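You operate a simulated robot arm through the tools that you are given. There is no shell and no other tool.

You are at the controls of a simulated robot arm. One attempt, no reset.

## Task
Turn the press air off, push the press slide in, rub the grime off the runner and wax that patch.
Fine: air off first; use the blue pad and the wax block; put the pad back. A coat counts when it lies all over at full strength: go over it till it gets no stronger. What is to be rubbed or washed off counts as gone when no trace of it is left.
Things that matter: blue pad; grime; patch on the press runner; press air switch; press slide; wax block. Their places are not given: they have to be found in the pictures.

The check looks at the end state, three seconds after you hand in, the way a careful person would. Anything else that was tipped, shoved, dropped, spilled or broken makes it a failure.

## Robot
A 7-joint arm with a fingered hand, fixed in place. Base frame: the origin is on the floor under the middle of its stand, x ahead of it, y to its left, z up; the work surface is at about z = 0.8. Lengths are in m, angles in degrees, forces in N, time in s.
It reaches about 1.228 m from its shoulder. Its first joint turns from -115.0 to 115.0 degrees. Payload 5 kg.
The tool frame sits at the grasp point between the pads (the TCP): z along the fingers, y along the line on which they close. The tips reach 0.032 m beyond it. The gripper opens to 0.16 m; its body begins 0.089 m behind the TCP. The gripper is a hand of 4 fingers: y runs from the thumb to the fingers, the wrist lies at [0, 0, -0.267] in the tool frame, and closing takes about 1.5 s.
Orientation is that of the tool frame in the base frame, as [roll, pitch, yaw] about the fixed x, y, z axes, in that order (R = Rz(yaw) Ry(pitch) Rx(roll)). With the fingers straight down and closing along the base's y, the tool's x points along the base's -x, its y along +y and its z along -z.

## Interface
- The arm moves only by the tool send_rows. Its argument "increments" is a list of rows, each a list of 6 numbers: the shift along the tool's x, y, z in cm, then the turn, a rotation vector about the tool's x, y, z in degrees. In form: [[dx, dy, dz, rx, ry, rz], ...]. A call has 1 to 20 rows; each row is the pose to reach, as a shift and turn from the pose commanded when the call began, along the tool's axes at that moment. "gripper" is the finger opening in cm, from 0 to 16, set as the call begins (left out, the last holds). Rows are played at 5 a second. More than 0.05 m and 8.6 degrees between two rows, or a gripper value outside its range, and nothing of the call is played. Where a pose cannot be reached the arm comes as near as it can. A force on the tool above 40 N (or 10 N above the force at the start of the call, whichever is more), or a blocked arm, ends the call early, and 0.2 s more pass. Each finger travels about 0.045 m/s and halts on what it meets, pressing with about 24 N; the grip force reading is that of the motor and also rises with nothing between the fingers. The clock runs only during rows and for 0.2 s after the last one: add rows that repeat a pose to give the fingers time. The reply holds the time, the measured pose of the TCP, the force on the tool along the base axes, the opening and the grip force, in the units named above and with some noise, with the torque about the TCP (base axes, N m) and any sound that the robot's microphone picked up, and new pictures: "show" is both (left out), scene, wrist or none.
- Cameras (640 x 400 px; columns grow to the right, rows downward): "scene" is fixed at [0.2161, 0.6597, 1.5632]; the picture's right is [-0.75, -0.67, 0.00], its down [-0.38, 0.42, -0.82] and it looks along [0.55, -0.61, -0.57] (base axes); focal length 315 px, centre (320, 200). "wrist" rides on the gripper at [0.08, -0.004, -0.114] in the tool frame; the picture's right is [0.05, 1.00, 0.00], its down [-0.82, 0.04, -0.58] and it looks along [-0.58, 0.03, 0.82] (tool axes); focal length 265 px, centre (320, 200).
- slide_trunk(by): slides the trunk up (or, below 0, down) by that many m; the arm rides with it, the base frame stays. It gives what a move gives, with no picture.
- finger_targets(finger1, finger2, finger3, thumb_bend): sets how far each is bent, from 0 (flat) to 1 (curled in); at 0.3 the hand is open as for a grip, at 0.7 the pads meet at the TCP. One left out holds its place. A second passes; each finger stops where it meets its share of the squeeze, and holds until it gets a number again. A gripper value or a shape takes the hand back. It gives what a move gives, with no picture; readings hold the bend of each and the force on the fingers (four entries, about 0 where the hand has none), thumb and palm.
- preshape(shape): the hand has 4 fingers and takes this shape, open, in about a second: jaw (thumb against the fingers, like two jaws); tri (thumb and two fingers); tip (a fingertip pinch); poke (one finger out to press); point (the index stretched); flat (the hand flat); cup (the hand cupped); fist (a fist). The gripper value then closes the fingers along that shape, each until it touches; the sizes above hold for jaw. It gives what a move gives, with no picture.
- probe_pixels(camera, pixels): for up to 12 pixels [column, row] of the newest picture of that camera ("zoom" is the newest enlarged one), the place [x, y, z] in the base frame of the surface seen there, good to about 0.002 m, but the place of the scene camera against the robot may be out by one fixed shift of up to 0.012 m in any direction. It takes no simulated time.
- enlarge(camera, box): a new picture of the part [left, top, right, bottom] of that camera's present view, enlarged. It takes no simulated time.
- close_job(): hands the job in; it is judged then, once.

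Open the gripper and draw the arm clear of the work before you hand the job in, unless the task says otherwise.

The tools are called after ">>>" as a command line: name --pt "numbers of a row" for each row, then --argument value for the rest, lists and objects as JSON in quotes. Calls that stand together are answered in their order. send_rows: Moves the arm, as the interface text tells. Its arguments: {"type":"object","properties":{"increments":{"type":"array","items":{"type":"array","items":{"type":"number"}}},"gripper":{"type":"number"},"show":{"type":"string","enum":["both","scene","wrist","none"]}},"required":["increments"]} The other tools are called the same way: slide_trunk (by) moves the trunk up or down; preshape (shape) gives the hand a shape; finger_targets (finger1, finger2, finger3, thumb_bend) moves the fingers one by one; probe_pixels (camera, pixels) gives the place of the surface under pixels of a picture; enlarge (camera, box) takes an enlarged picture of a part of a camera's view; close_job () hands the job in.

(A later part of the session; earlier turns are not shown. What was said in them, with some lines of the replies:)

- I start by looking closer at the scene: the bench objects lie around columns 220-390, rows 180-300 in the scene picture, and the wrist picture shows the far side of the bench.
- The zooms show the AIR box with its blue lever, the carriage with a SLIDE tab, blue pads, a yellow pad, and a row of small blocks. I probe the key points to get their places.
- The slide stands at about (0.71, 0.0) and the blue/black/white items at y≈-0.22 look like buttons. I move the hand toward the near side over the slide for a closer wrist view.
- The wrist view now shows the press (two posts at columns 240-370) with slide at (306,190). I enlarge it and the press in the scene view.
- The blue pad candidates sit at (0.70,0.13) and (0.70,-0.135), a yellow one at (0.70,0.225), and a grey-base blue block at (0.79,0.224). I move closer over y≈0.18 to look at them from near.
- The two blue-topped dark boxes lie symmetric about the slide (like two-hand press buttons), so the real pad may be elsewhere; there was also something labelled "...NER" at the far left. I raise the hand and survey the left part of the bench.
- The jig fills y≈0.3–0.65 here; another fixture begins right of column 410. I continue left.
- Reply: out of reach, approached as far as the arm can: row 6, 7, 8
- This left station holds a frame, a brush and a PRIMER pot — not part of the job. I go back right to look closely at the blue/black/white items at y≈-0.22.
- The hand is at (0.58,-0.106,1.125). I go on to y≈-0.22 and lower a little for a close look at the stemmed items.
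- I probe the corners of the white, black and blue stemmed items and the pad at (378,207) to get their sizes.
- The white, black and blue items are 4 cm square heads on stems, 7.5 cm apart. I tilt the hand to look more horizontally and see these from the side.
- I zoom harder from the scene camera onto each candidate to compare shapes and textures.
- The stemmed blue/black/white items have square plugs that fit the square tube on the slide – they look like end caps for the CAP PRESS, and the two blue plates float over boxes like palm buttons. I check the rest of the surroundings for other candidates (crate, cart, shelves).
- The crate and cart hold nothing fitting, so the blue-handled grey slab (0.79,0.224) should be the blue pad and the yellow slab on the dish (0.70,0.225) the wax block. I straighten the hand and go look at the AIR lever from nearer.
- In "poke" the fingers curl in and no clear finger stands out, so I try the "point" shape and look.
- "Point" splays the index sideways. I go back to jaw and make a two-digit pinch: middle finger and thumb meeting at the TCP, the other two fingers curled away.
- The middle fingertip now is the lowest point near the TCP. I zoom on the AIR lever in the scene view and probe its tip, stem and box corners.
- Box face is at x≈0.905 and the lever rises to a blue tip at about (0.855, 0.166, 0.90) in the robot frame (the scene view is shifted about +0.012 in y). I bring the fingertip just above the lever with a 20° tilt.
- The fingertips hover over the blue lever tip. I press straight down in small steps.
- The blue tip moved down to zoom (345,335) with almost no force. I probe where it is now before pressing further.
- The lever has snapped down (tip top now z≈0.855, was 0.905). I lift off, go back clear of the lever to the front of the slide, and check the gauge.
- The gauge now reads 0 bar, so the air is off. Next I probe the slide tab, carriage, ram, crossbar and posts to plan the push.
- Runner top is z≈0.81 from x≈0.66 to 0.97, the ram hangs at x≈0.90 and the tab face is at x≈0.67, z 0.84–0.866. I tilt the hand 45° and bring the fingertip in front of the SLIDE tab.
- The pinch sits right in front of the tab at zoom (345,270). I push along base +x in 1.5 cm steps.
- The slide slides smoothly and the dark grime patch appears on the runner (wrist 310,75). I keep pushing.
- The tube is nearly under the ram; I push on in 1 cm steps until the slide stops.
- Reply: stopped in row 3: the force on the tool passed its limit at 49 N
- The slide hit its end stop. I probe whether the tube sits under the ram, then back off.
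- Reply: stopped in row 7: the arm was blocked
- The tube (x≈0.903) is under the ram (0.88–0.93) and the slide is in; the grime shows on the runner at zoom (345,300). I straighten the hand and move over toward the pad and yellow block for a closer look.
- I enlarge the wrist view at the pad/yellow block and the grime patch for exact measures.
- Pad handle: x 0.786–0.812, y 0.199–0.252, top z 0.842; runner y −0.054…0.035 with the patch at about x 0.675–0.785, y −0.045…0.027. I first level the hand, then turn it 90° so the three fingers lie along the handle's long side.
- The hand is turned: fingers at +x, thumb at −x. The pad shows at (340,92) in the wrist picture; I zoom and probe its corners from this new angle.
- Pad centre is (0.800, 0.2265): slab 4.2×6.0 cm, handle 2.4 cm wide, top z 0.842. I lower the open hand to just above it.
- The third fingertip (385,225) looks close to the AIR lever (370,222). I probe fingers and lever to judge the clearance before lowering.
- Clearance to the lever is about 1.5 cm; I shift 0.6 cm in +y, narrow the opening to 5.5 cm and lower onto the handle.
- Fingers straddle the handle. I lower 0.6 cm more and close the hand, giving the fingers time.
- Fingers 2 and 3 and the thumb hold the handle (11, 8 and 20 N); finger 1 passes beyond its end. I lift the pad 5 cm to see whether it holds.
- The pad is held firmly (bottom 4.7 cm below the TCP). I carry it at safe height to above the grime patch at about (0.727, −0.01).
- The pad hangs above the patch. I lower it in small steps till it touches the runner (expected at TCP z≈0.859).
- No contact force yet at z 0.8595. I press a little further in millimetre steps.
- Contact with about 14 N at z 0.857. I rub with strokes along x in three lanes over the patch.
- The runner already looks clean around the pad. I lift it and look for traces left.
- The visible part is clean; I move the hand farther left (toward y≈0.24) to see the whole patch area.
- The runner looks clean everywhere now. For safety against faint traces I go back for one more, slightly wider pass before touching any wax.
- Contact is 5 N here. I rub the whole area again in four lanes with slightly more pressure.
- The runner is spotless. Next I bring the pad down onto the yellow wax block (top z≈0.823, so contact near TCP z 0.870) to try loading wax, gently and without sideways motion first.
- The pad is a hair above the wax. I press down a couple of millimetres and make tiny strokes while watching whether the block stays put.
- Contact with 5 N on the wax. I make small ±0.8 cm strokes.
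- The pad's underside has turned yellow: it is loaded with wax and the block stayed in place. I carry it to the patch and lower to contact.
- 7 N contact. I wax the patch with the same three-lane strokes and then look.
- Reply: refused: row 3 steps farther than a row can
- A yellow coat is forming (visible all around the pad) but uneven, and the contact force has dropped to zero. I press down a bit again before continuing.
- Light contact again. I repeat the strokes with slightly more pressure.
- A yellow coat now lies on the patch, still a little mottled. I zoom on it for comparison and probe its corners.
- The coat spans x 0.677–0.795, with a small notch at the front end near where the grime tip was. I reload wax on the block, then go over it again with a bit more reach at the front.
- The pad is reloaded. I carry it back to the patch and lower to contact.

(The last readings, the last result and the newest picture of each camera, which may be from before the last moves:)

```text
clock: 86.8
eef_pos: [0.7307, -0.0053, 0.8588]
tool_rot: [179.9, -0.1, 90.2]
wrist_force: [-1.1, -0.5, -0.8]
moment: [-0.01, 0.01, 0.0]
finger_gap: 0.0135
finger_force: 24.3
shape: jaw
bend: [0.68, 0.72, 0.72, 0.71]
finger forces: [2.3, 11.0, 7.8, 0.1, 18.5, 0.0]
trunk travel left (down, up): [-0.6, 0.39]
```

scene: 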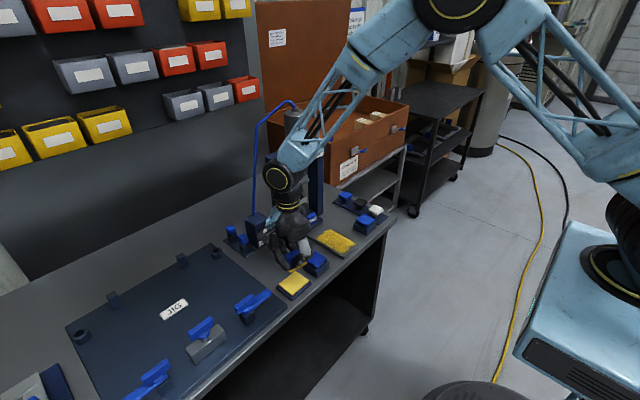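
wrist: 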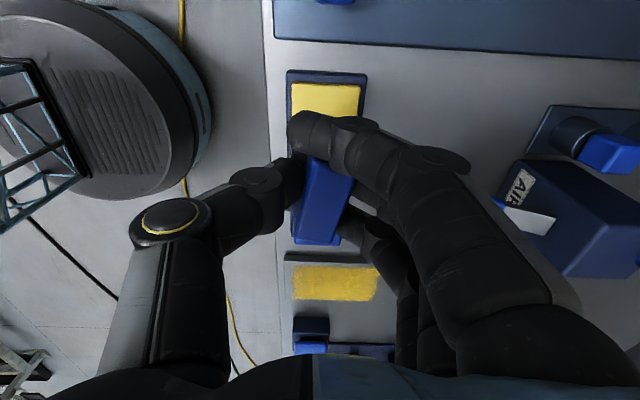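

No contact yet at z 0.8588. I stroke with 2 mm more press, in finer lanes and reaching further to the front.

>>> send_rows --pt "0 0 0.2 0 0 0" --pt "0 -2.4 0.2 0 0 0" --pt "0 -4.9 0.2 0 0 0" --pt "1.4 -4.9 0.2 0 0 0" --pt "1.4 -2.5 0.2 0 0 0" --pt "1.4 0 0.2 0 0 0" --pt "1.4 2.5 0.2 0 0 0" --pt "1.4 4.7 0.2 0 0 0" --pt "0.5 4.7 0.2 0 0 0" --pt "0.5 2.3 0.2 0 0 0" --pt "0.5 0 0.2 0 0 0" --pt "0.5 -2.4 0.2 0 0 0" --pt "0.3 -4.9 0.2 0 0 0" --pt "-0.7 -4.9 0.2 0 0 0" --pt "-0.7 -2.5 0.2 0 0 0" --pt "-0.7 0 0.2 0 0 0" --pt "-0.7 2.5 0.2 0 0 0" --pt "-0.7 4.7 0.2 0 0 0" --pt "-1.5 4.7 0.2 0 0 0" --pt "-1.5 2.4 0.2 0 0 0" --show "none"

>>> send_rows --pt "0 -2.4 0 0 0 0" --pt "0 -4.8 0 0 0 0" --pt "0 -7.3 0 0 0 0" --pt "1.2 -7.3 0 0 0 0" --pt "1.2 -5 0 0 0 0" --pt "1.2 -2.5 0 0 0 0" --pt "1.2 0 0 0 0 0" --pt "1.2 2.3 0 0 0 0" --pt "2.2 2.3 0 0 0 0" --pt "2.2 0 0 0 0 0" --pt "2.2 -2.5 0 0 0 0" --pt "2.2 -5 0 0 0 0" --pt "2.2 -7.3 0 0 0 0" --pt "1.5 -5 0 0 0 0" --pt "1.5 -2.4 0 0 0 0" --show "none"

>>> send_rows --pt "0 0 -2.5 0 0 0" --pt "3 0 -5 0 0 0" --pt "7 0 -7 0 0 0" --pt "11.5 0 -8 0 0 0" --pt "16 -1 -8.5 0 0 0" --pt "20.5 -2 -8.5 0 0 0" --pt "23.4 -2.6 -8.5 0 0 0"

>>> enlarge --camera "scene" --box '[312, 222, 362, 257]'

>>> enlarge --camera "wrist" --box '[270, 240, 400, 330]'

```text
clock: 91.0
eef_pos: [0.7542, -0.0238, 0.8564]
tool_rot: [-180.0, 0.0, 89.9]
wrist_force: [0.8, -0.3, 18.6]
moment: [-0.1, -0.48, -0.02]
finger_gap: 0.0146
finger_force: 23.9
shape: jaw
bend: [0.68, 0.73, 0.72, 0.71]
finger forces: [2.3, 27.2, 9.1, 0.0, 21.3, 0.0]
trunk travel left (down, up): [-0.6, 0.39]
```

```text
clock: 94.2
eef_pos: [0.7315, -0.0046, 0.8573]
tool_rot: [-180.0, 0.0, 90.0]
wrist_force: [0.3, 0.6, 0.7]
moment: [0.03, -0.04, -0.01]
finger_gap: 0.0139
finger_force: 24.3
shape: jaw
bend: [0.68, 0.72, 0.72, 0.71]
finger forces: [2.4, 12.2, 7.6, 0.2, 18.5, 0.1]
trunk travel left (down, up): [-0.6, 0.39]
```

```text
clock: 95.8
eef_pos: [0.7044, 0.2312, 0.9405]
tool_rot: [180.0, -0.1, 90.0]
wrist_force: [0.3, -1.1, -0.3]
moment: [-0.01, 0.0, -0.03]
finger_gap: 0.0137
finger_force: 24.0
shape: jaw
bend: [0.68, 0.72, 0.72, 0.71]
finger forces: [2.3, 10.7, 7.7, 0.0, 18.3, 0.0]
trunk travel left (down, up): [-0.6, 0.39]
```

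scene: 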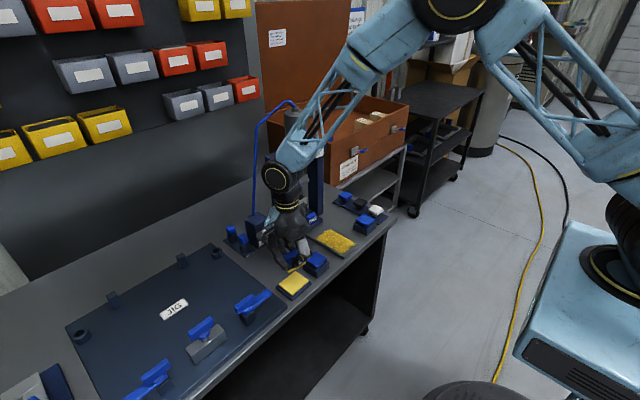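
wrist: 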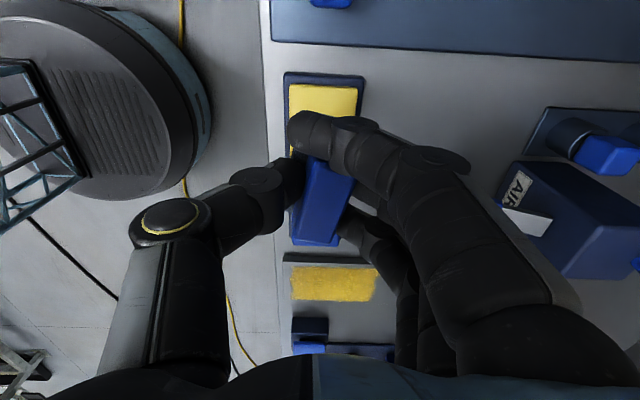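

```text
11.43 times, centred on (337, 240) of scene
```

zoom: 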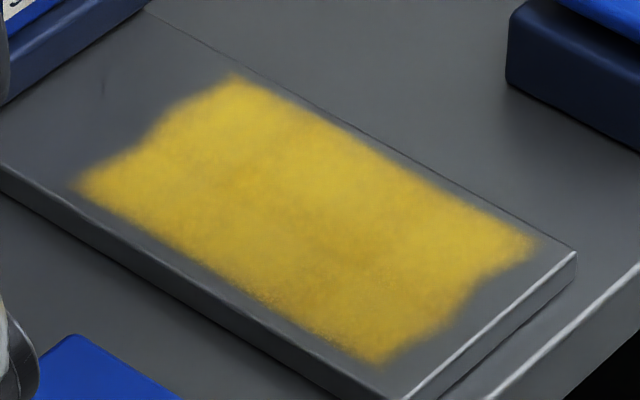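

```text
4.44 times, centred on (335, 285) of wrist
```

zoom: 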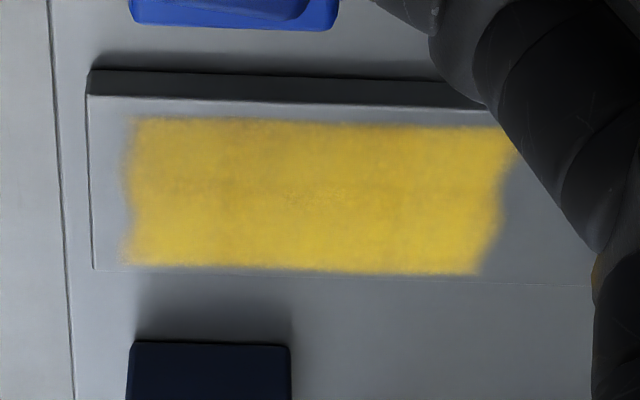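

The coat's outline did not change even though I reached further, so it fills the patch; strength looks nearly the same. I do one more reload and full pass to be sure it gets no stronger.

>>> send_rows --pt "0 0.1 3 0 0 0" --pt "0 0.1 5.5 0 0 0" --pt "0 0.1 6.7 0 0 0" --pt "0 0.1 7.1 0 0 0" --pt "0 0.1 7.2 0 0 0" --pt "0 0.8 7.2 0 0 0" --pt "0 0.1 7.2 0 0 0" --pt "0 -0.7 7.2 0 0 0" --pt "0 0.1 7.2 0 0 0" --pt "0.6 0.6 7.2 0 0 0" --pt "-0.6 0.6 7.2 0 0 0" --pt "-0.6 -0.5 7.2 0 0 0" --pt "0.6 -0.5 7.2 0 0 0" --pt "0 0.1 7.2 0 0 0" --pt "0 0.1 6 0 0 0" --pt "0 0.1 3 0 0 0" --pt "0 0 0 0 0 0" --show "none"

>>> send_rows --pt "-4.5 1 0 0 0 0" --pt "-9 2 0 0 0 0" --pt "-13.5 2.6 0 0 0 0" --pt "-18 2.6 0 0 0 0" --pt "-22 2.6 1.5 0 0 0" --pt "-23.5 2.6 4.5 0 0 0" --pt "-23.5 2.6 7 0 0 0" --pt "-23.5 2.6 8 0 0 0" --pt "-23.5 2.6 8.4 0 0 0" --pt "-23.5 2.6 8.4 0 0 0" --show "none"

```text
clock: 99.4
eef_pos: [0.7017, 0.2252, 0.9413]
tool_rot: [180.0, 0.1, 90.1]
wrist_force: [0.4, -0.6, 0.5]
moment: [0.01, -0.04, 0.0]
finger_gap: 0.0136
finger_force: 23.9
shape: jaw
bend: [0.68, 0.72, 0.72, 0.71]
finger forces: [2.5, 11.8, 7.6, 0.0, 18.3, 0.0]
trunk travel left (down, up): [-0.6, 0.39]
```

```text
clock: 101.6
eef_pos: [0.7305, -0.009, 0.8581]
tool_rot: [180.0, 0.0, 90.2]
wrist_force: [1.5, -0.6, 6.4]
moment: [0.08, -0.2, -0.02]
finger_gap: 0.0139
finger_force: 24.3
shape: jaw
bend: [0.68, 0.72, 0.72, 0.71]
finger forces: [2.3, 17.2, 7.3, 0.0, 18.7, 0.1]
trunk travel left (down, up): [-0.6, 0.39]
```

6 N contact at the patch. I stroke it all over again with five lanes.

>>> send_rows --pt "0 -2.4 0.08 0 0 0" --pt "0.2 -4.8 0.08 0 0 0" --pt "1.7 -4.8 0.08 0 0 0" --pt "1.7 -2.5 0.08 0 0 0" --pt "1.7 0 0.08 0 0 0" --pt "1.7 2.5 0.08 0 0 0" --pt "1.7 4.7 0.08 0 0 0" --pt "0.7 4.7 0.08 0 0 0" --pt "0.7 2.3 0.08 0 0 0" --pt "0.7 0 0.08 0 0 0" --pt "0.7 -2.4 0.08 0 0 0" --pt "0.5 -4.8 0.08 0 0 0" --pt "-0.4 -4.8 0.08 0 0 0" --pt "-0.4 -2.5 0.08 0 0 0" --pt "-0.4 0 0.08 0 0 0" --pt "-0.4 2.5 0.08 0 0 0" --pt "-0.4 4.7 0.08 0 0 0" --pt "-1.3 4.7 0.08 0 0 0" --pt "-1.3 2.4 0.08 0 0 0" --show "none"

>>> send_rows --pt "0 -2.4 0 0 0 0" --pt "0 -4.8 0 0 0 0" --pt "0 -7.2 0 0 0 0" --pt "1.2 -7.2 0.04 0 0 0" --pt "1.2 -5 0.04 0 0 0" --pt "1.2 -2.5 0.04 0 0 0" --pt "1.2 0 0.04 0 0 0" --pt "1.2 2.3 0.04 0 0 0" --pt "2.4 2.3 0.08 0 0 0" --pt "2.4 0 0.08 0 0 0" --pt "2.4 -2.5 0.08 0 0 0" --pt "2.4 -5 0.08 0 0 0" --pt "2.4 -7.2 0.08 0 0 0" --pt "1.5 -5 0.08 0 0 0" --pt "1.5 -2.4 0.08 0 0 0" --show "none"

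>>> send_rows --pt "0 0 -2.5 0 0 0" --pt "3 0 -5 0 0 0" --pt "7 0 -7 0 0 0" --pt "11.5 0 -8 0 0 0" --pt "16 -1 -8.5 0 0 0" --pt "20.5 -2 -8.5 0 0 0" --pt "23.4 -2.6 -8.5 0 0 0"

>>> enlarge --camera "scene" --box '[312, 222, 362, 257]'

>>> enlarge --camera "wrist" --box '[270, 240, 400, 330]'

```text
clock: 105.6
eef_pos: [0.7546, -0.0208, 0.8577]
tool_rot: [180.0, 0.0, 90.0]
wrist_force: [-1.3, -0.1, 11.1]
moment: [0.01, -0.19, -0.03]
finger_gap: 0.0141
finger_force: 24.4
shape: jaw
bend: [0.68, 0.72, 0.72, 0.71]
finger forces: [2.3, 21.3, 7.1, 0.0, 21.2, 0.0]
trunk travel left (down, up): [-0.6, 0.39]
```

```text
clock: 108.8
eef_pos: [0.729, -0.0051, 0.8562]
tool_rot: [-179.9, 0.0, 90.0]
wrist_force: [-4.2, -1.4, 11.0]
moment: [-0.05, -0.12, -0.02]
finger_gap: 0.015
finger_force: 24.1
shape: jaw
bend: [0.68, 0.73, 0.72, 0.71]
finger forces: [2.1, 22.9, 6.4, 0.0, 21.1, 0.0]
trunk travel left (down, up): [-0.6, 0.39]
```

```text
clock: 110.4
eef_pos: [0.7052, 0.231, 0.942]
tool_rot: [179.9, 0.0, 90.0]
wrist_force: [-0.6, -0.5, -0.9]
moment: [-0.01, 0.02, -0.02]
finger_gap: 0.0136
finger_force: 24.4
shape: jaw
bend: [0.68, 0.72, 0.72, 0.71]
finger forces: [2.3, 11.7, 7.5, 0.0, 18.1, 0.0]
trunk travel left (down, up): [-0.6, 0.39]
```

scene: 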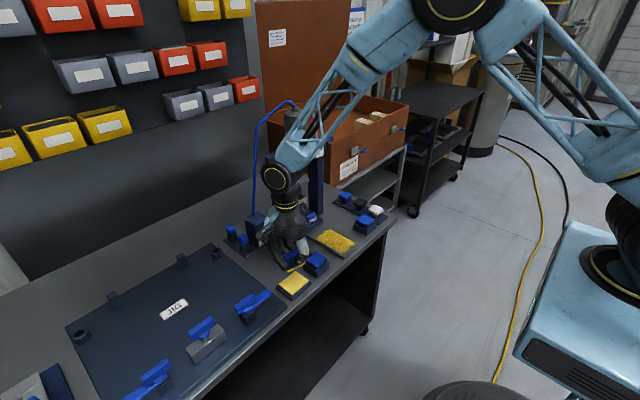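
wrist: 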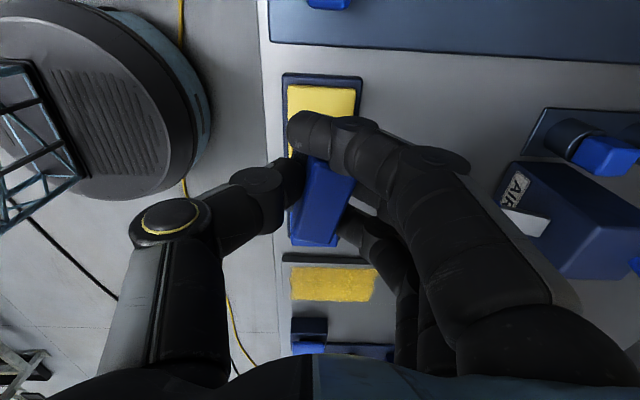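

```text
11.43 times, centred on (337, 240) of scene
```

zoom: 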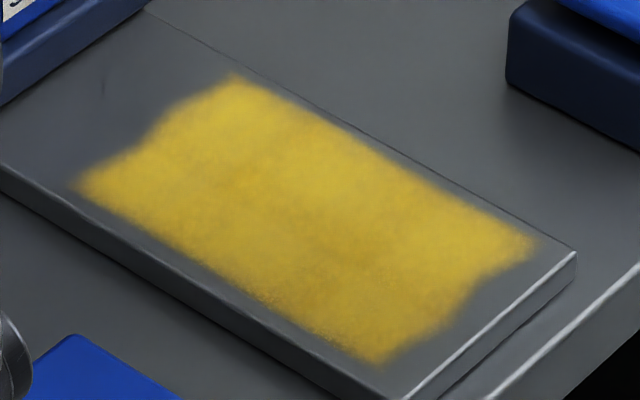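

```text
4.44 times, centred on (335, 285) of wrist
```

zoom: 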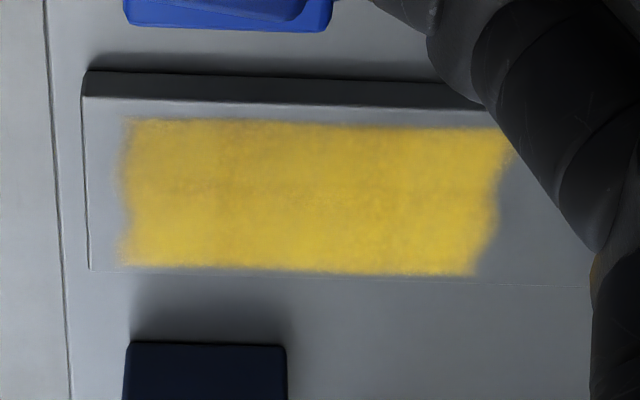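

No visible change after this pass, so the coat is at full strength. To be sure the slide-side end is complete too, I make one last pass reaching 1 cm further toward the slide (pad centre up to x≈0.788), watching forces.

>>> send_rows --pt "-4.5 1 0 0 0 0" --pt "-9 2.5 0 0 0 0" --pt "-13.5 4 0 0 0 0" --pt "-18 5 0 0 0 0" --pt "-22 5 1.5 0 0 0" --pt "-23.5 5 4.5 0 0 0" --pt "-23.5 5 7 0 0 0" --pt "-23.5 5 8 0 0 0" --pt "-23.5 5 8.4 0 0 0" --pt "-23.5 5 8.5 0 0 0"

>>> enlarge --camera "scene" --box '[290, 190, 370, 260]'

```text
clock: 112.6
eef_pos: [0.7545, -0.0075, 0.8562]
tool_rot: [179.9, 0.1, 90.1]
wrist_force: [-0.4, -1.9, 14.9]
moment: [-0.03, -0.41, -0.03]
finger_gap: 0.0139
finger_force: 24.0
shape: jaw
bend: [0.68, 0.72, 0.72, 0.71]
finger forces: [2.0, 23.4, 6.8, 0.0, 20.5, 0.0]
trunk travel left (down, up): [-0.6, 0.39]
```

scene: 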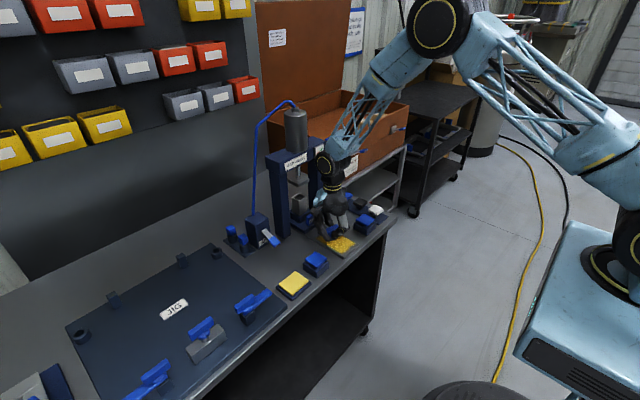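
wrist: 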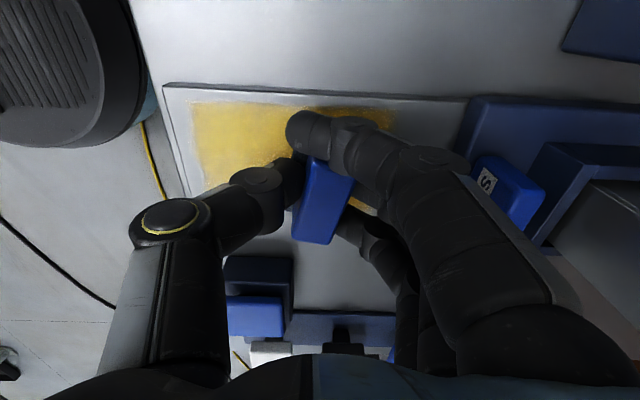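

```text
5.71 times, centred on (330, 225) of scene
```

zoom: 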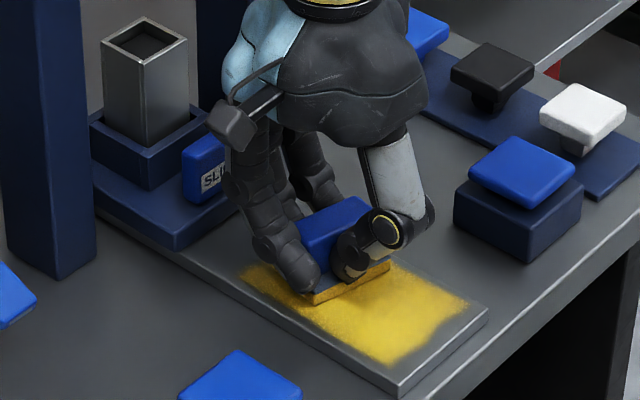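

Clearance to the slide tab is fine. I stroke along the slide-side end with small steps.

>>> send_rows --pt "0 1.5 0 0 0 0" --pt "0 2.7 0 0 0 0" --pt "0 3.4 0 0 0 0" --pt "1.4 3.4 0 0 0 0" --pt "1.4 1.4 0 0 0 0" --pt "1.4 3.4 0 0 0 0" --pt "0 3.4 0 0 0 0" --pt "-1.4 3.4 0 0 0 0" --pt "-1.4 1.4 0 0 0 0" --pt "-1.4 3.4 0 0 0 0" --pt "0 3.4 0 0 0 0" --pt "0 1.4 0 0 0 0" --pt "0 0 0 0 0 0" --show "none"

>>> send_rows --pt "0 0 -2.5 0 0 0" --pt "3 0 -5 0 0 0" --pt "7 0 -7 0 0 0" --pt "11.5 0 -8 0 0 0" --pt "16 -1 -8.5 0 0 0" --pt "20.5 -2 -8.5 0 0 0" --pt "23.4 -2.6 -8.5 0 0 0"

>>> enlarge --camera "scene" --box '[312, 222, 362, 257]'

>>> enlarge --camera "scene" --box '[240, 170, 400, 300]'

```text
clock: 115.4
eef_pos: [0.7561, -0.0054, 0.8563]
tool_rot: [179.8, 0.0, 90.2]
wrist_force: [6.0, 1.5, 16.1]
moment: [-0.03, -0.5, 0.05]
finger_gap: 0.0143
finger_force: 24.1
shape: jaw
bend: [0.68, 0.73, 0.72, 0.71]
finger forces: [1.9, 30.4, 8.7, 0.0, 18.5, 0.0]
trunk travel left (down, up): [-0.6, 0.39]
```

```text
clock: 117.0
eef_pos: [0.7286, 0.2258, 0.9417]
tool_rot: [-180.0, 0.1, 90.0]
wrist_force: [1.4, 0.8, -1.3]
moment: [-0.02, 0.02, 0.02]
finger_gap: 0.0133
finger_force: 23.9
shape: jaw
bend: [0.68, 0.72, 0.72, 0.71]
finger forces: [1.9, 10.4, 7.3, 0.0, 18.2, 0.0]
trunk travel left (down, up): [-0.6, 0.39]
```

scene: 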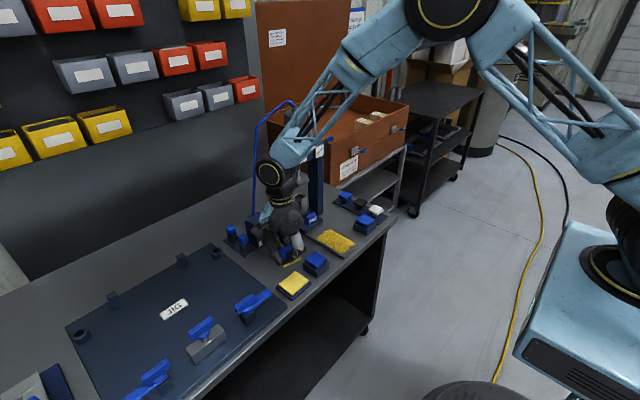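
wrist: 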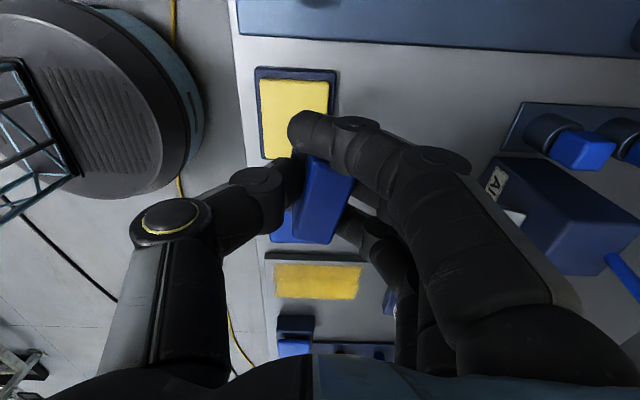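

```text
11.43 times, centred on (337, 240) of scene
```

zoom: 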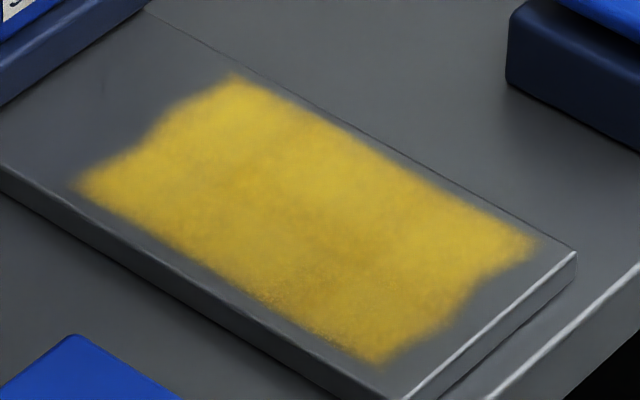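

```text
3.08 times, centred on (320, 235) of scene
```

zoom: 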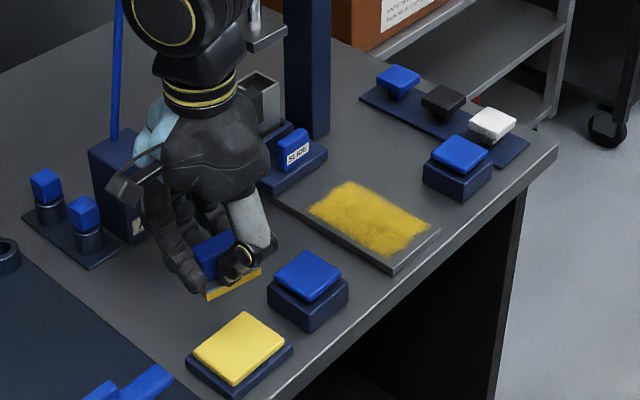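

The outline stayed the same, so the patch is fully coated. Now I take the pad back above its place (commanded return: +7.1 cm x, +0.5 cm y) and lower it.

>>> send_rows --pt "0.2 2.5 0 0 0 0" --pt "0.5 5 0 0 0 0" --pt "0.5 7.1 0 0 0 0" --pt "0.5 7.1 3 0 0 0" --pt "0.5 7.1 6 0 0 0" --pt "0.5 7.1 8 0 0 0" --pt "0.5 7.1 8.8 0 0 0" --pt "0.5 7.1 8.8 0 0 0"

>>> enlarge --camera "scene" --box '[230, 210, 310, 290]'

```text
clock: 118.8
eef_pos: [0.7992, 0.2343, 0.8525]
tool_rot: [179.9, 0.0, 90.1]
wrist_force: [0.0, -0.1, -0.3]
moment: [-0.01, -0.01, -0.01]
finger_gap: 0.0134
finger_force: 23.6
shape: jaw
bend: [0.68, 0.72, 0.72, 0.71]
finger forces: [1.9, 10.4, 7.2, 0.0, 18.2, 0.0]
trunk travel left (down, up): [-0.6, 0.39]
```

scene: 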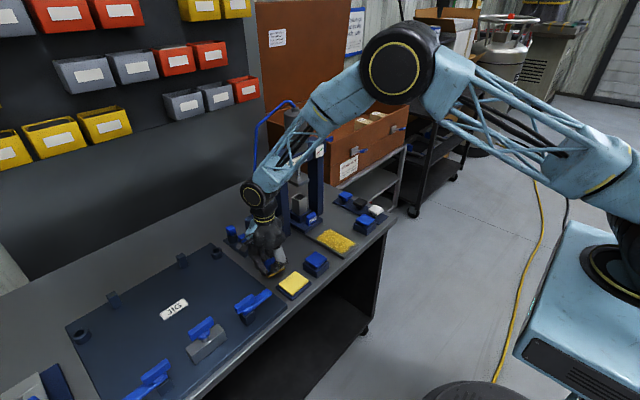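
wrist: 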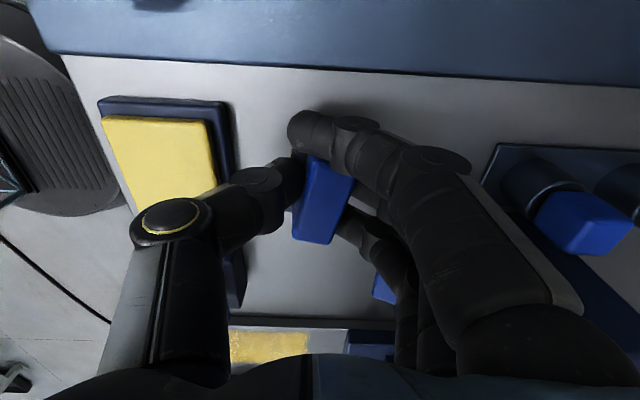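

```text
5.00 times, centred on (270, 250) of scene
```

zoom: 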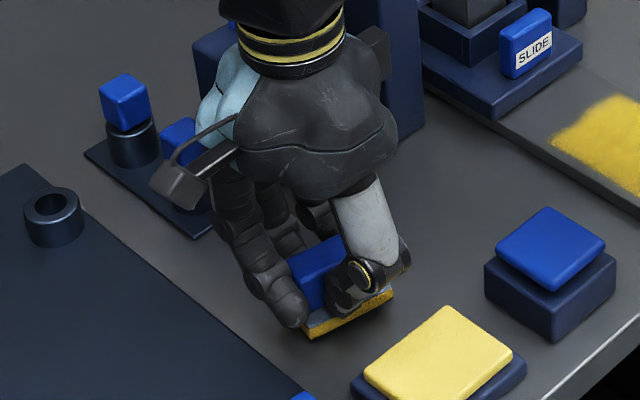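

The pad hovers about 5 mm above its place; it has turned ~4° in the grip, so I counter-turn and lower until light contact.

>>> send_rows --pt "0 0 0 0 0 -2" --pt "0 0 0 0 0 -4" --pt "0 0 0.3 0 0 -4" --pt "0 0 0.45 0 0 -4" --pt "0 0 0.5 0 0 -4" --show "wrist"

```text
clock: 120.0
eef_pos: [0.7986, 0.2338, 0.8467]
tool_rot: [-180.0, -0.1, 94.1]
wrist_force: [-0.1, -0.9, -0.8]
moment: [0.0, 0.0, 0.02]
finger_gap: 0.0134
finger_force: 24.0
shape: jaw
bend: [0.68, 0.72, 0.72, 0.71]
finger forces: [1.8, 10.5, 7.3, 0.0, 18.1, 0.0]
trunk travel left (down, up): [-0.6, 0.39]
```

wrist: 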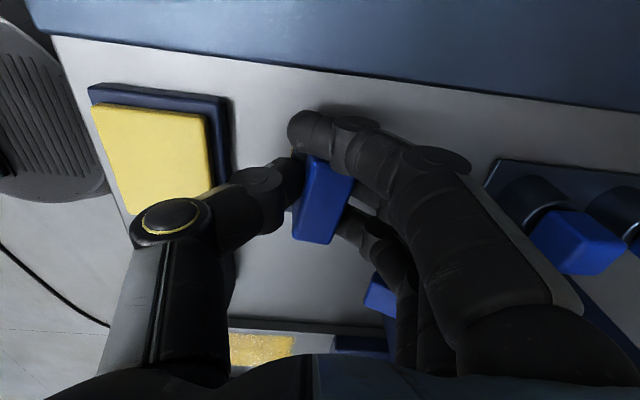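

No contact force yet at z 0.8467. I lower another millimetre or two.

>>> send_rows --pt "0 0 0.08 0 0 0" --pt "0 0 0.14 0 0 0" --pt "0 0 0.14 0 0 0" --show "none"

```text
clock: 120.8
eef_pos: [0.8003, 0.2334, 0.8467]
tool_rot: [-180.0, 0.0, 94.1]
wrist_force: [0.2, 0.3, -0.1]
moment: [0.03, -0.01, -0.01]
finger_gap: 0.0134
finger_force: 23.7
shape: jaw
bend: [0.68, 0.72, 0.72, 0.71]
finger forces: [1.8, 10.5, 7.4, 0.1, 18.2, 0.1]
trunk travel left (down, up): [-0.6, 0.39]
```

>>> send_rows --pt "0 0 0.08 0 0 0" --pt "0 0 0.14 0 0 0" --pt "0 0 0.14 0 0 0" --show "none"

>>> enlarge --camera "scene" --box '[245, 230, 305, 290]'

```text
clock: 121.6
eef_pos: [0.7995, 0.2329, 0.8455]
tool_rot: [179.9, 0.0, 94.1]
wrist_force: [1.4, 0.7, 6.2]
moment: [0.05, -0.21, 0.01]
finger_gap: 0.0132
finger_force: 24.0
shape: jaw
bend: [0.68, 0.72, 0.72, 0.71]
finger forces: [1.8, 15.6, 7.3, 0.0, 18.1, 0.1]
trunk travel left (down, up): [-0.6, 0.39]
```

```text
6.67 times, centred on (275, 260) of scene
```

zoom: 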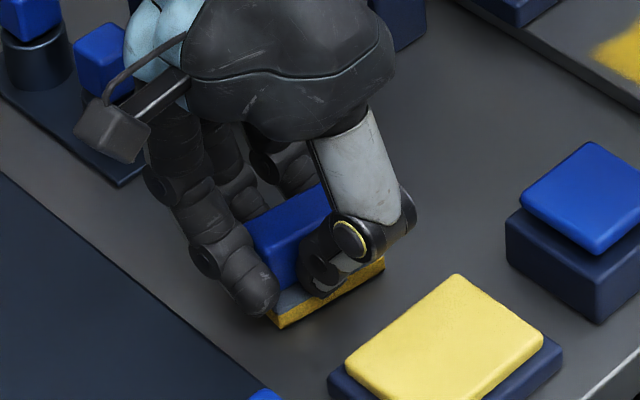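

The pad stands on the bench (6 N). I open the fingers to 6 cm and wait.

>>> send_rows --pt "0 0 0 0 0 0" --pt "0 0 0 0 0 0" --pt "0 0 0 0 0 0" --pt "0 0 0 0 0 0" --pt "0 0 0 0 0 0" --pt "0 0 0 0 0 0" --gripper 6

>>> enlarge --camera "scene" --box '[245, 230, 305, 290]'

```text
clock: 123.0
eef_pos: [0.7982, 0.2329, 0.8443]
tool_rot: [-179.9, 0.0, 94.1]
wrist_force: [0.4, -0.3, -0.1]
moment: [0.02, 0.01, -0.03]
finger_gap: 0.059
finger_force: 0.1
shape: jaw
bend: [0.73, 0.73, 0.73, 0.7]
finger forces: [0.0, 0.1, 0.0, 0.1, 0.1, 0.0]
trunk travel left (down, up): [-0.6, 0.39]
```

scene: 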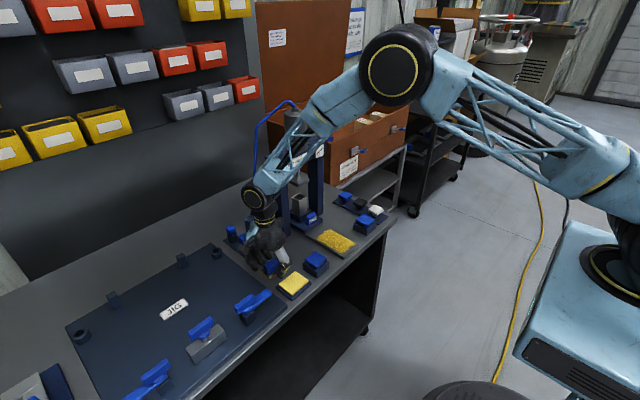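
wrist: 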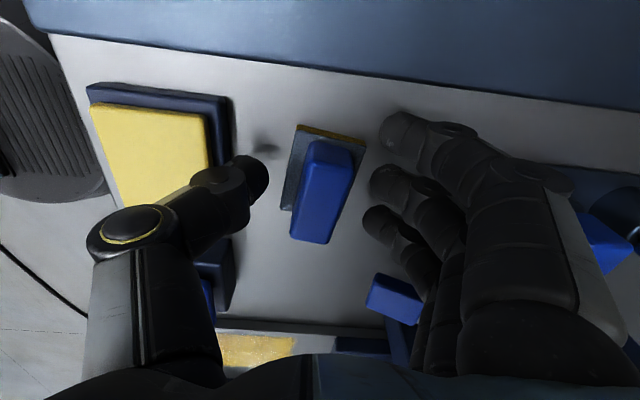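

```text
6.67 times, centred on (275, 260) of scene
```

zoom: 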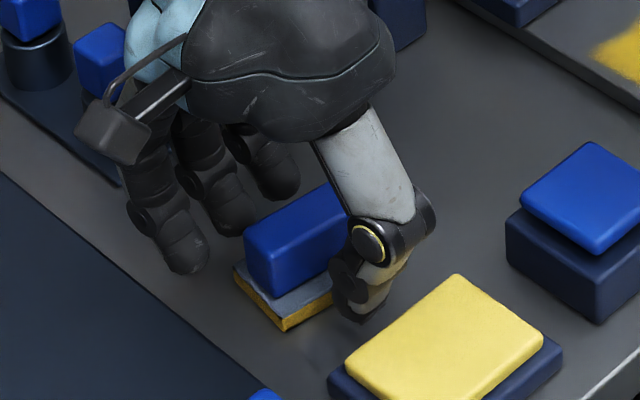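

The pad is released and stands upright. I lift the hand straight up.

>>> send_rows --pt "0 0 -2 0 0 0" --pt "0 0 -5 0 0 0" --pt "0 0 -9 0 0 0" --pt "0 0 -13 0 0 0" --pt "0 0 -17 0 0 0" --pt "0 0 -21 0 0 0"

>>> enlarge --camera "wrist" --box '[300, 50, 380, 130]'

>>> enlarge --camera "scene" --box '[225, 200, 385, 300]'

```text
clock: 124.4
eef_pos: [0.7996, 0.2329, 1.0547]
tool_rot: [-180.0, 0.0, 94.1]
wrist_force: [-0.3, -0.2, 0.0]
moment: [0.02, -0.02, 0.05]
finger_gap: 0.0595
finger_force: 0.1
shape: jaw
bend: [0.73, 0.73, 0.73, 0.7]
finger forces: [0.0, 0.0, 0.1, 0.0, 0.1, 0.0]
trunk travel left (down, up): [-0.6, 0.39]
```

scene: 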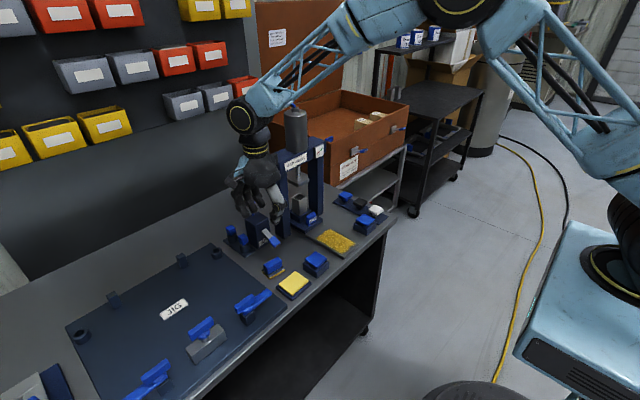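
wrist: 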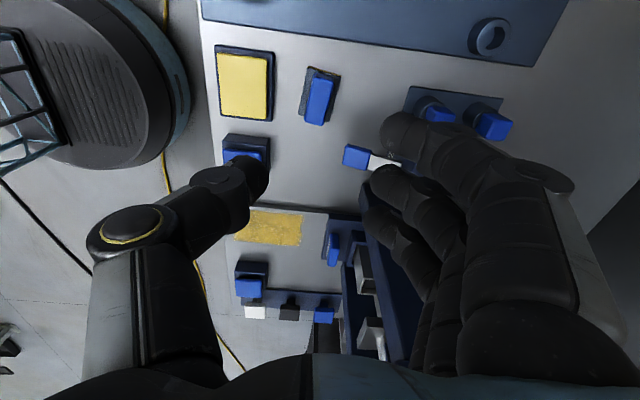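

```text
5.00 times, centred on (340, 90) of wrist
```

zoom: 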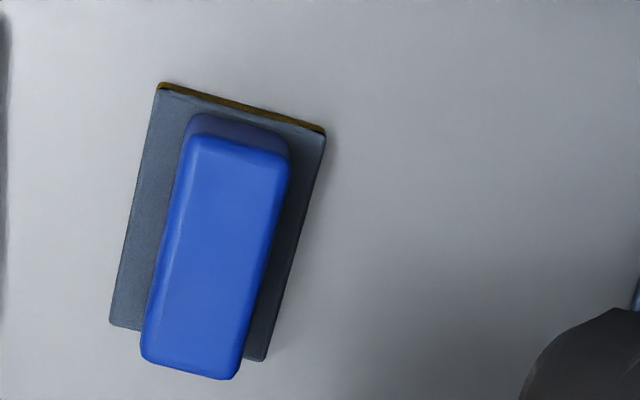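

```text
4.00 times, centred on (305, 250) of scene
```

zoom: 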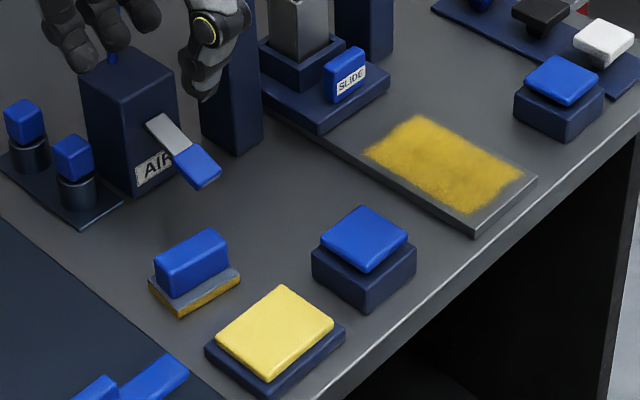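

I probe the pad's corners to check how it stands compared with its first place (0.800, 0.2265, square to the bench).

>>> enlarge --camera "wrist" --box '[300, 50, 380, 130]'

>>> probe_pixels --camera "zoom" --pixels '[[160, 94], [318, 136], [116, 320], [258, 354], [205, 145], [278, 165], [152, 350], [232, 370], [215, 250]]'

```text
5.00 times, centred on (340, 90) of wrist
```

zoom: 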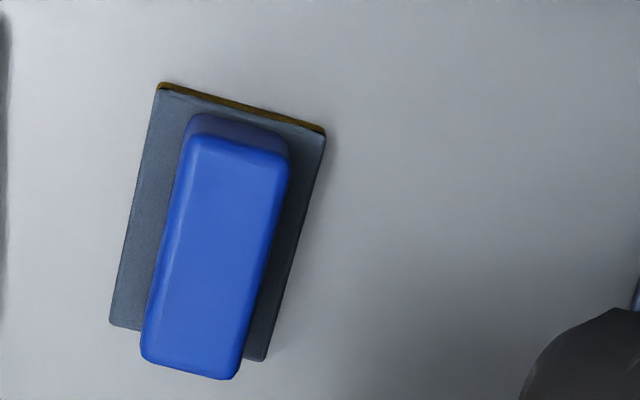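

```text
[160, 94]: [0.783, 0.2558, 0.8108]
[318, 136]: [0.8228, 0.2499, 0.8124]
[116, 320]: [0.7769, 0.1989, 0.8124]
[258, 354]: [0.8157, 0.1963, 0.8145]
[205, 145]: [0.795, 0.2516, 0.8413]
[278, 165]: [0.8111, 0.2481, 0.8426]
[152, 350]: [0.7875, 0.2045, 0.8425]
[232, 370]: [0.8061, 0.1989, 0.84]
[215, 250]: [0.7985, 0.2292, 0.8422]
```

The pad is back within 2 mm of its place, upright and only about 6° turned. I draw the hand up and back, clear of the work, and open it.

>>> send_rows --pt "0 0 -4 0 0 0" --pt "0 -3 -7 0 0 0" --pt "0 -7 -10 0 0 0" --pt "0 -11 -13 0 0 0" --pt "0 -15 -15 0 0 0" --pt "0 -19 -16 0 0 0" --pt "0 -23 -16 0 0 0" --pt "0 -27 -16 0 0 0" --gripper 16

>>> enlarge --camera "scene" --box '[225, 180, 400, 300]'

>>> enlarge --camera "scene" --box '[300, 135, 340, 165]'

>>> enlarge --camera "scene" --box '[260, 130, 380, 260]'

```text
clock: 126.2
eef_pos: [0.5295, 0.2172, 1.2184]
tool_rot: [179.8, 0.0, 94.2]
wrist_force: [0.0, 0.0, -0.3]
moment: [-0.02, -0.05, -0.04]
finger_gap: 0.16
finger_force: 0.1
shape: jaw
bend: [0.3, 0.3, 0.3, 0.3]
finger forces: [0.0, 0.1, 0.1, 0.0, 0.0, 0.0]
trunk travel left (down, up): [-0.6, 0.39]
```

scene: 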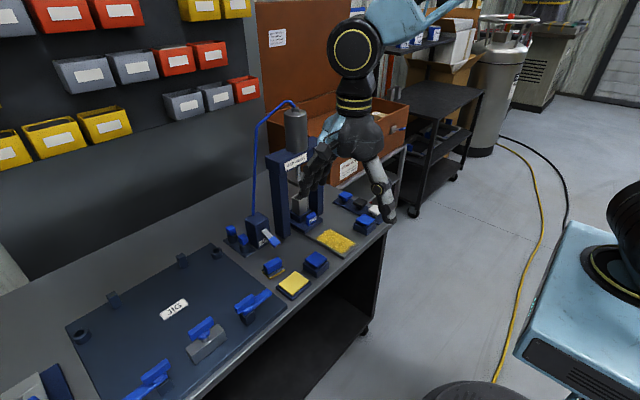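
wrist: 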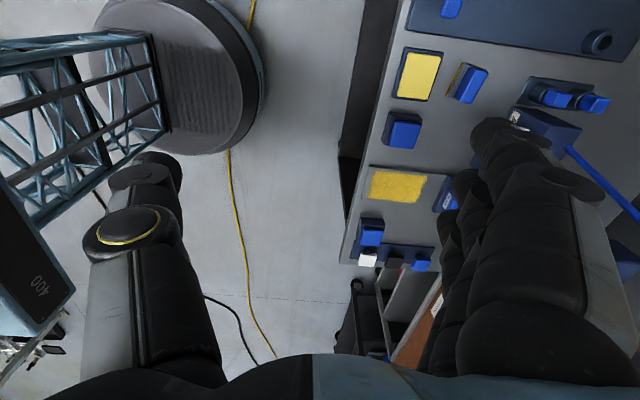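

```text
3.33 times, centred on (312, 240) of scene
```

zoom: 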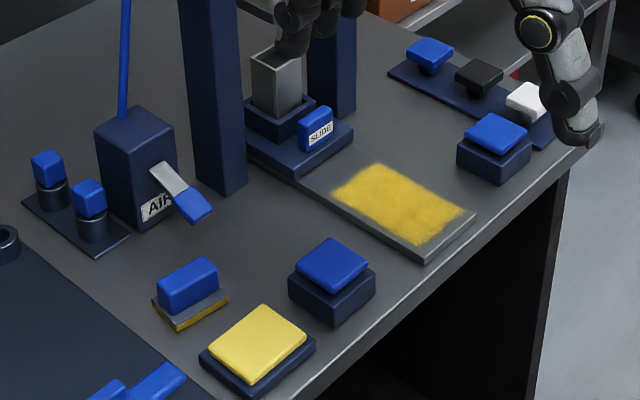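

```text
13.33 times, centred on (320, 150) of scene
```

zoom: 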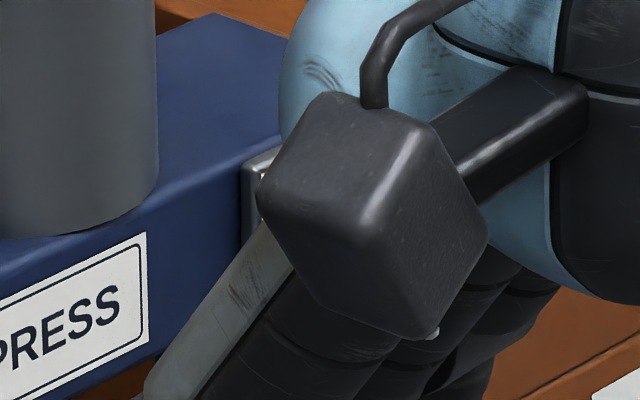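

```text
3.08 times, centred on (320, 195) of scene
```

zoom: 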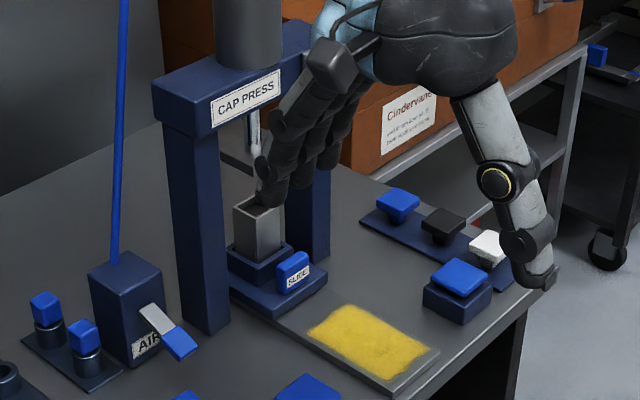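

Everything looks right: lever down, slide in, coat on the patch, pad back. I take one last close look at the patch and pad before handing in.

>>> enlarge --camera "scene" --box '[312, 222, 362, 257]'

>>> enlarge --camera "wrist" --box '[340, 30, 480, 280]'

```text
11.43 times, centred on (337, 240) of scene
```

zoom: 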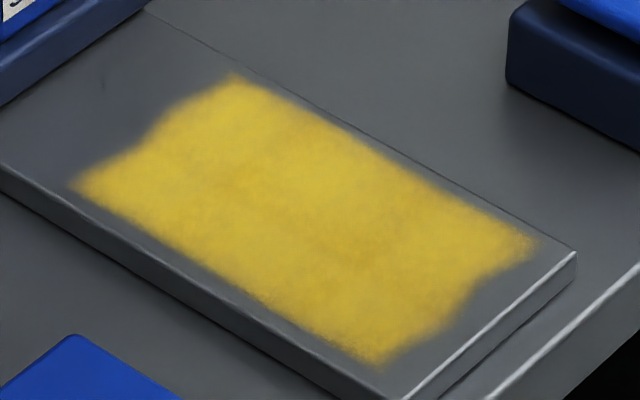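

```text
1.60 times, centred on (410, 155) of wrist
```

zoom: 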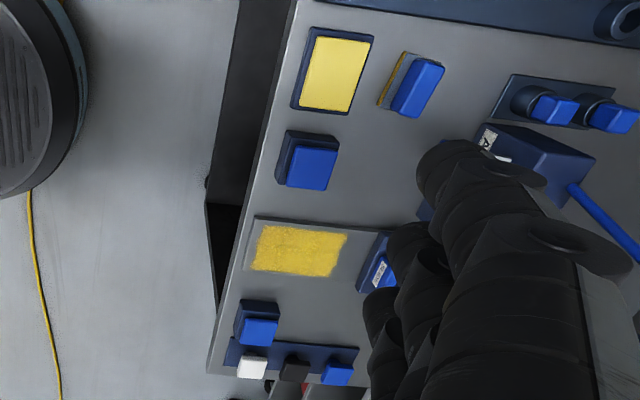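

The coat is even over the whole patch with no dark trace. The pad is back in its place, the slide is in, the air is off, and the hand is open and clear. I hand the job in.

>>> close_job

```text
The job is handed in.
```

The job is handed in, and every step was done. I don't have the judge's result.

- **Air off:** I pressed the lever down first, before anything else. The gauge then read 0 bar.
- **Slide in:** I pushed the slide to its end stop, and the tube now sits under the ram.
- **Grime off:** I rubbed the patch with the blue pad in two full passes. No trace was visible in the close-ups.
- **Wax on:** I loaded the pad from the yellow wax block and went over the patch several times, reloading twice. The last passes changed neither the outline nor the strength of the coat.
- **Pad back:** The pad stands upright within about 2 mm of its place. It is turned about 6° from how it first stood, and its underside is still yellow with wax.

Nothing else looked moved or tipped in the last pictures. The hand is open and clear of the work.
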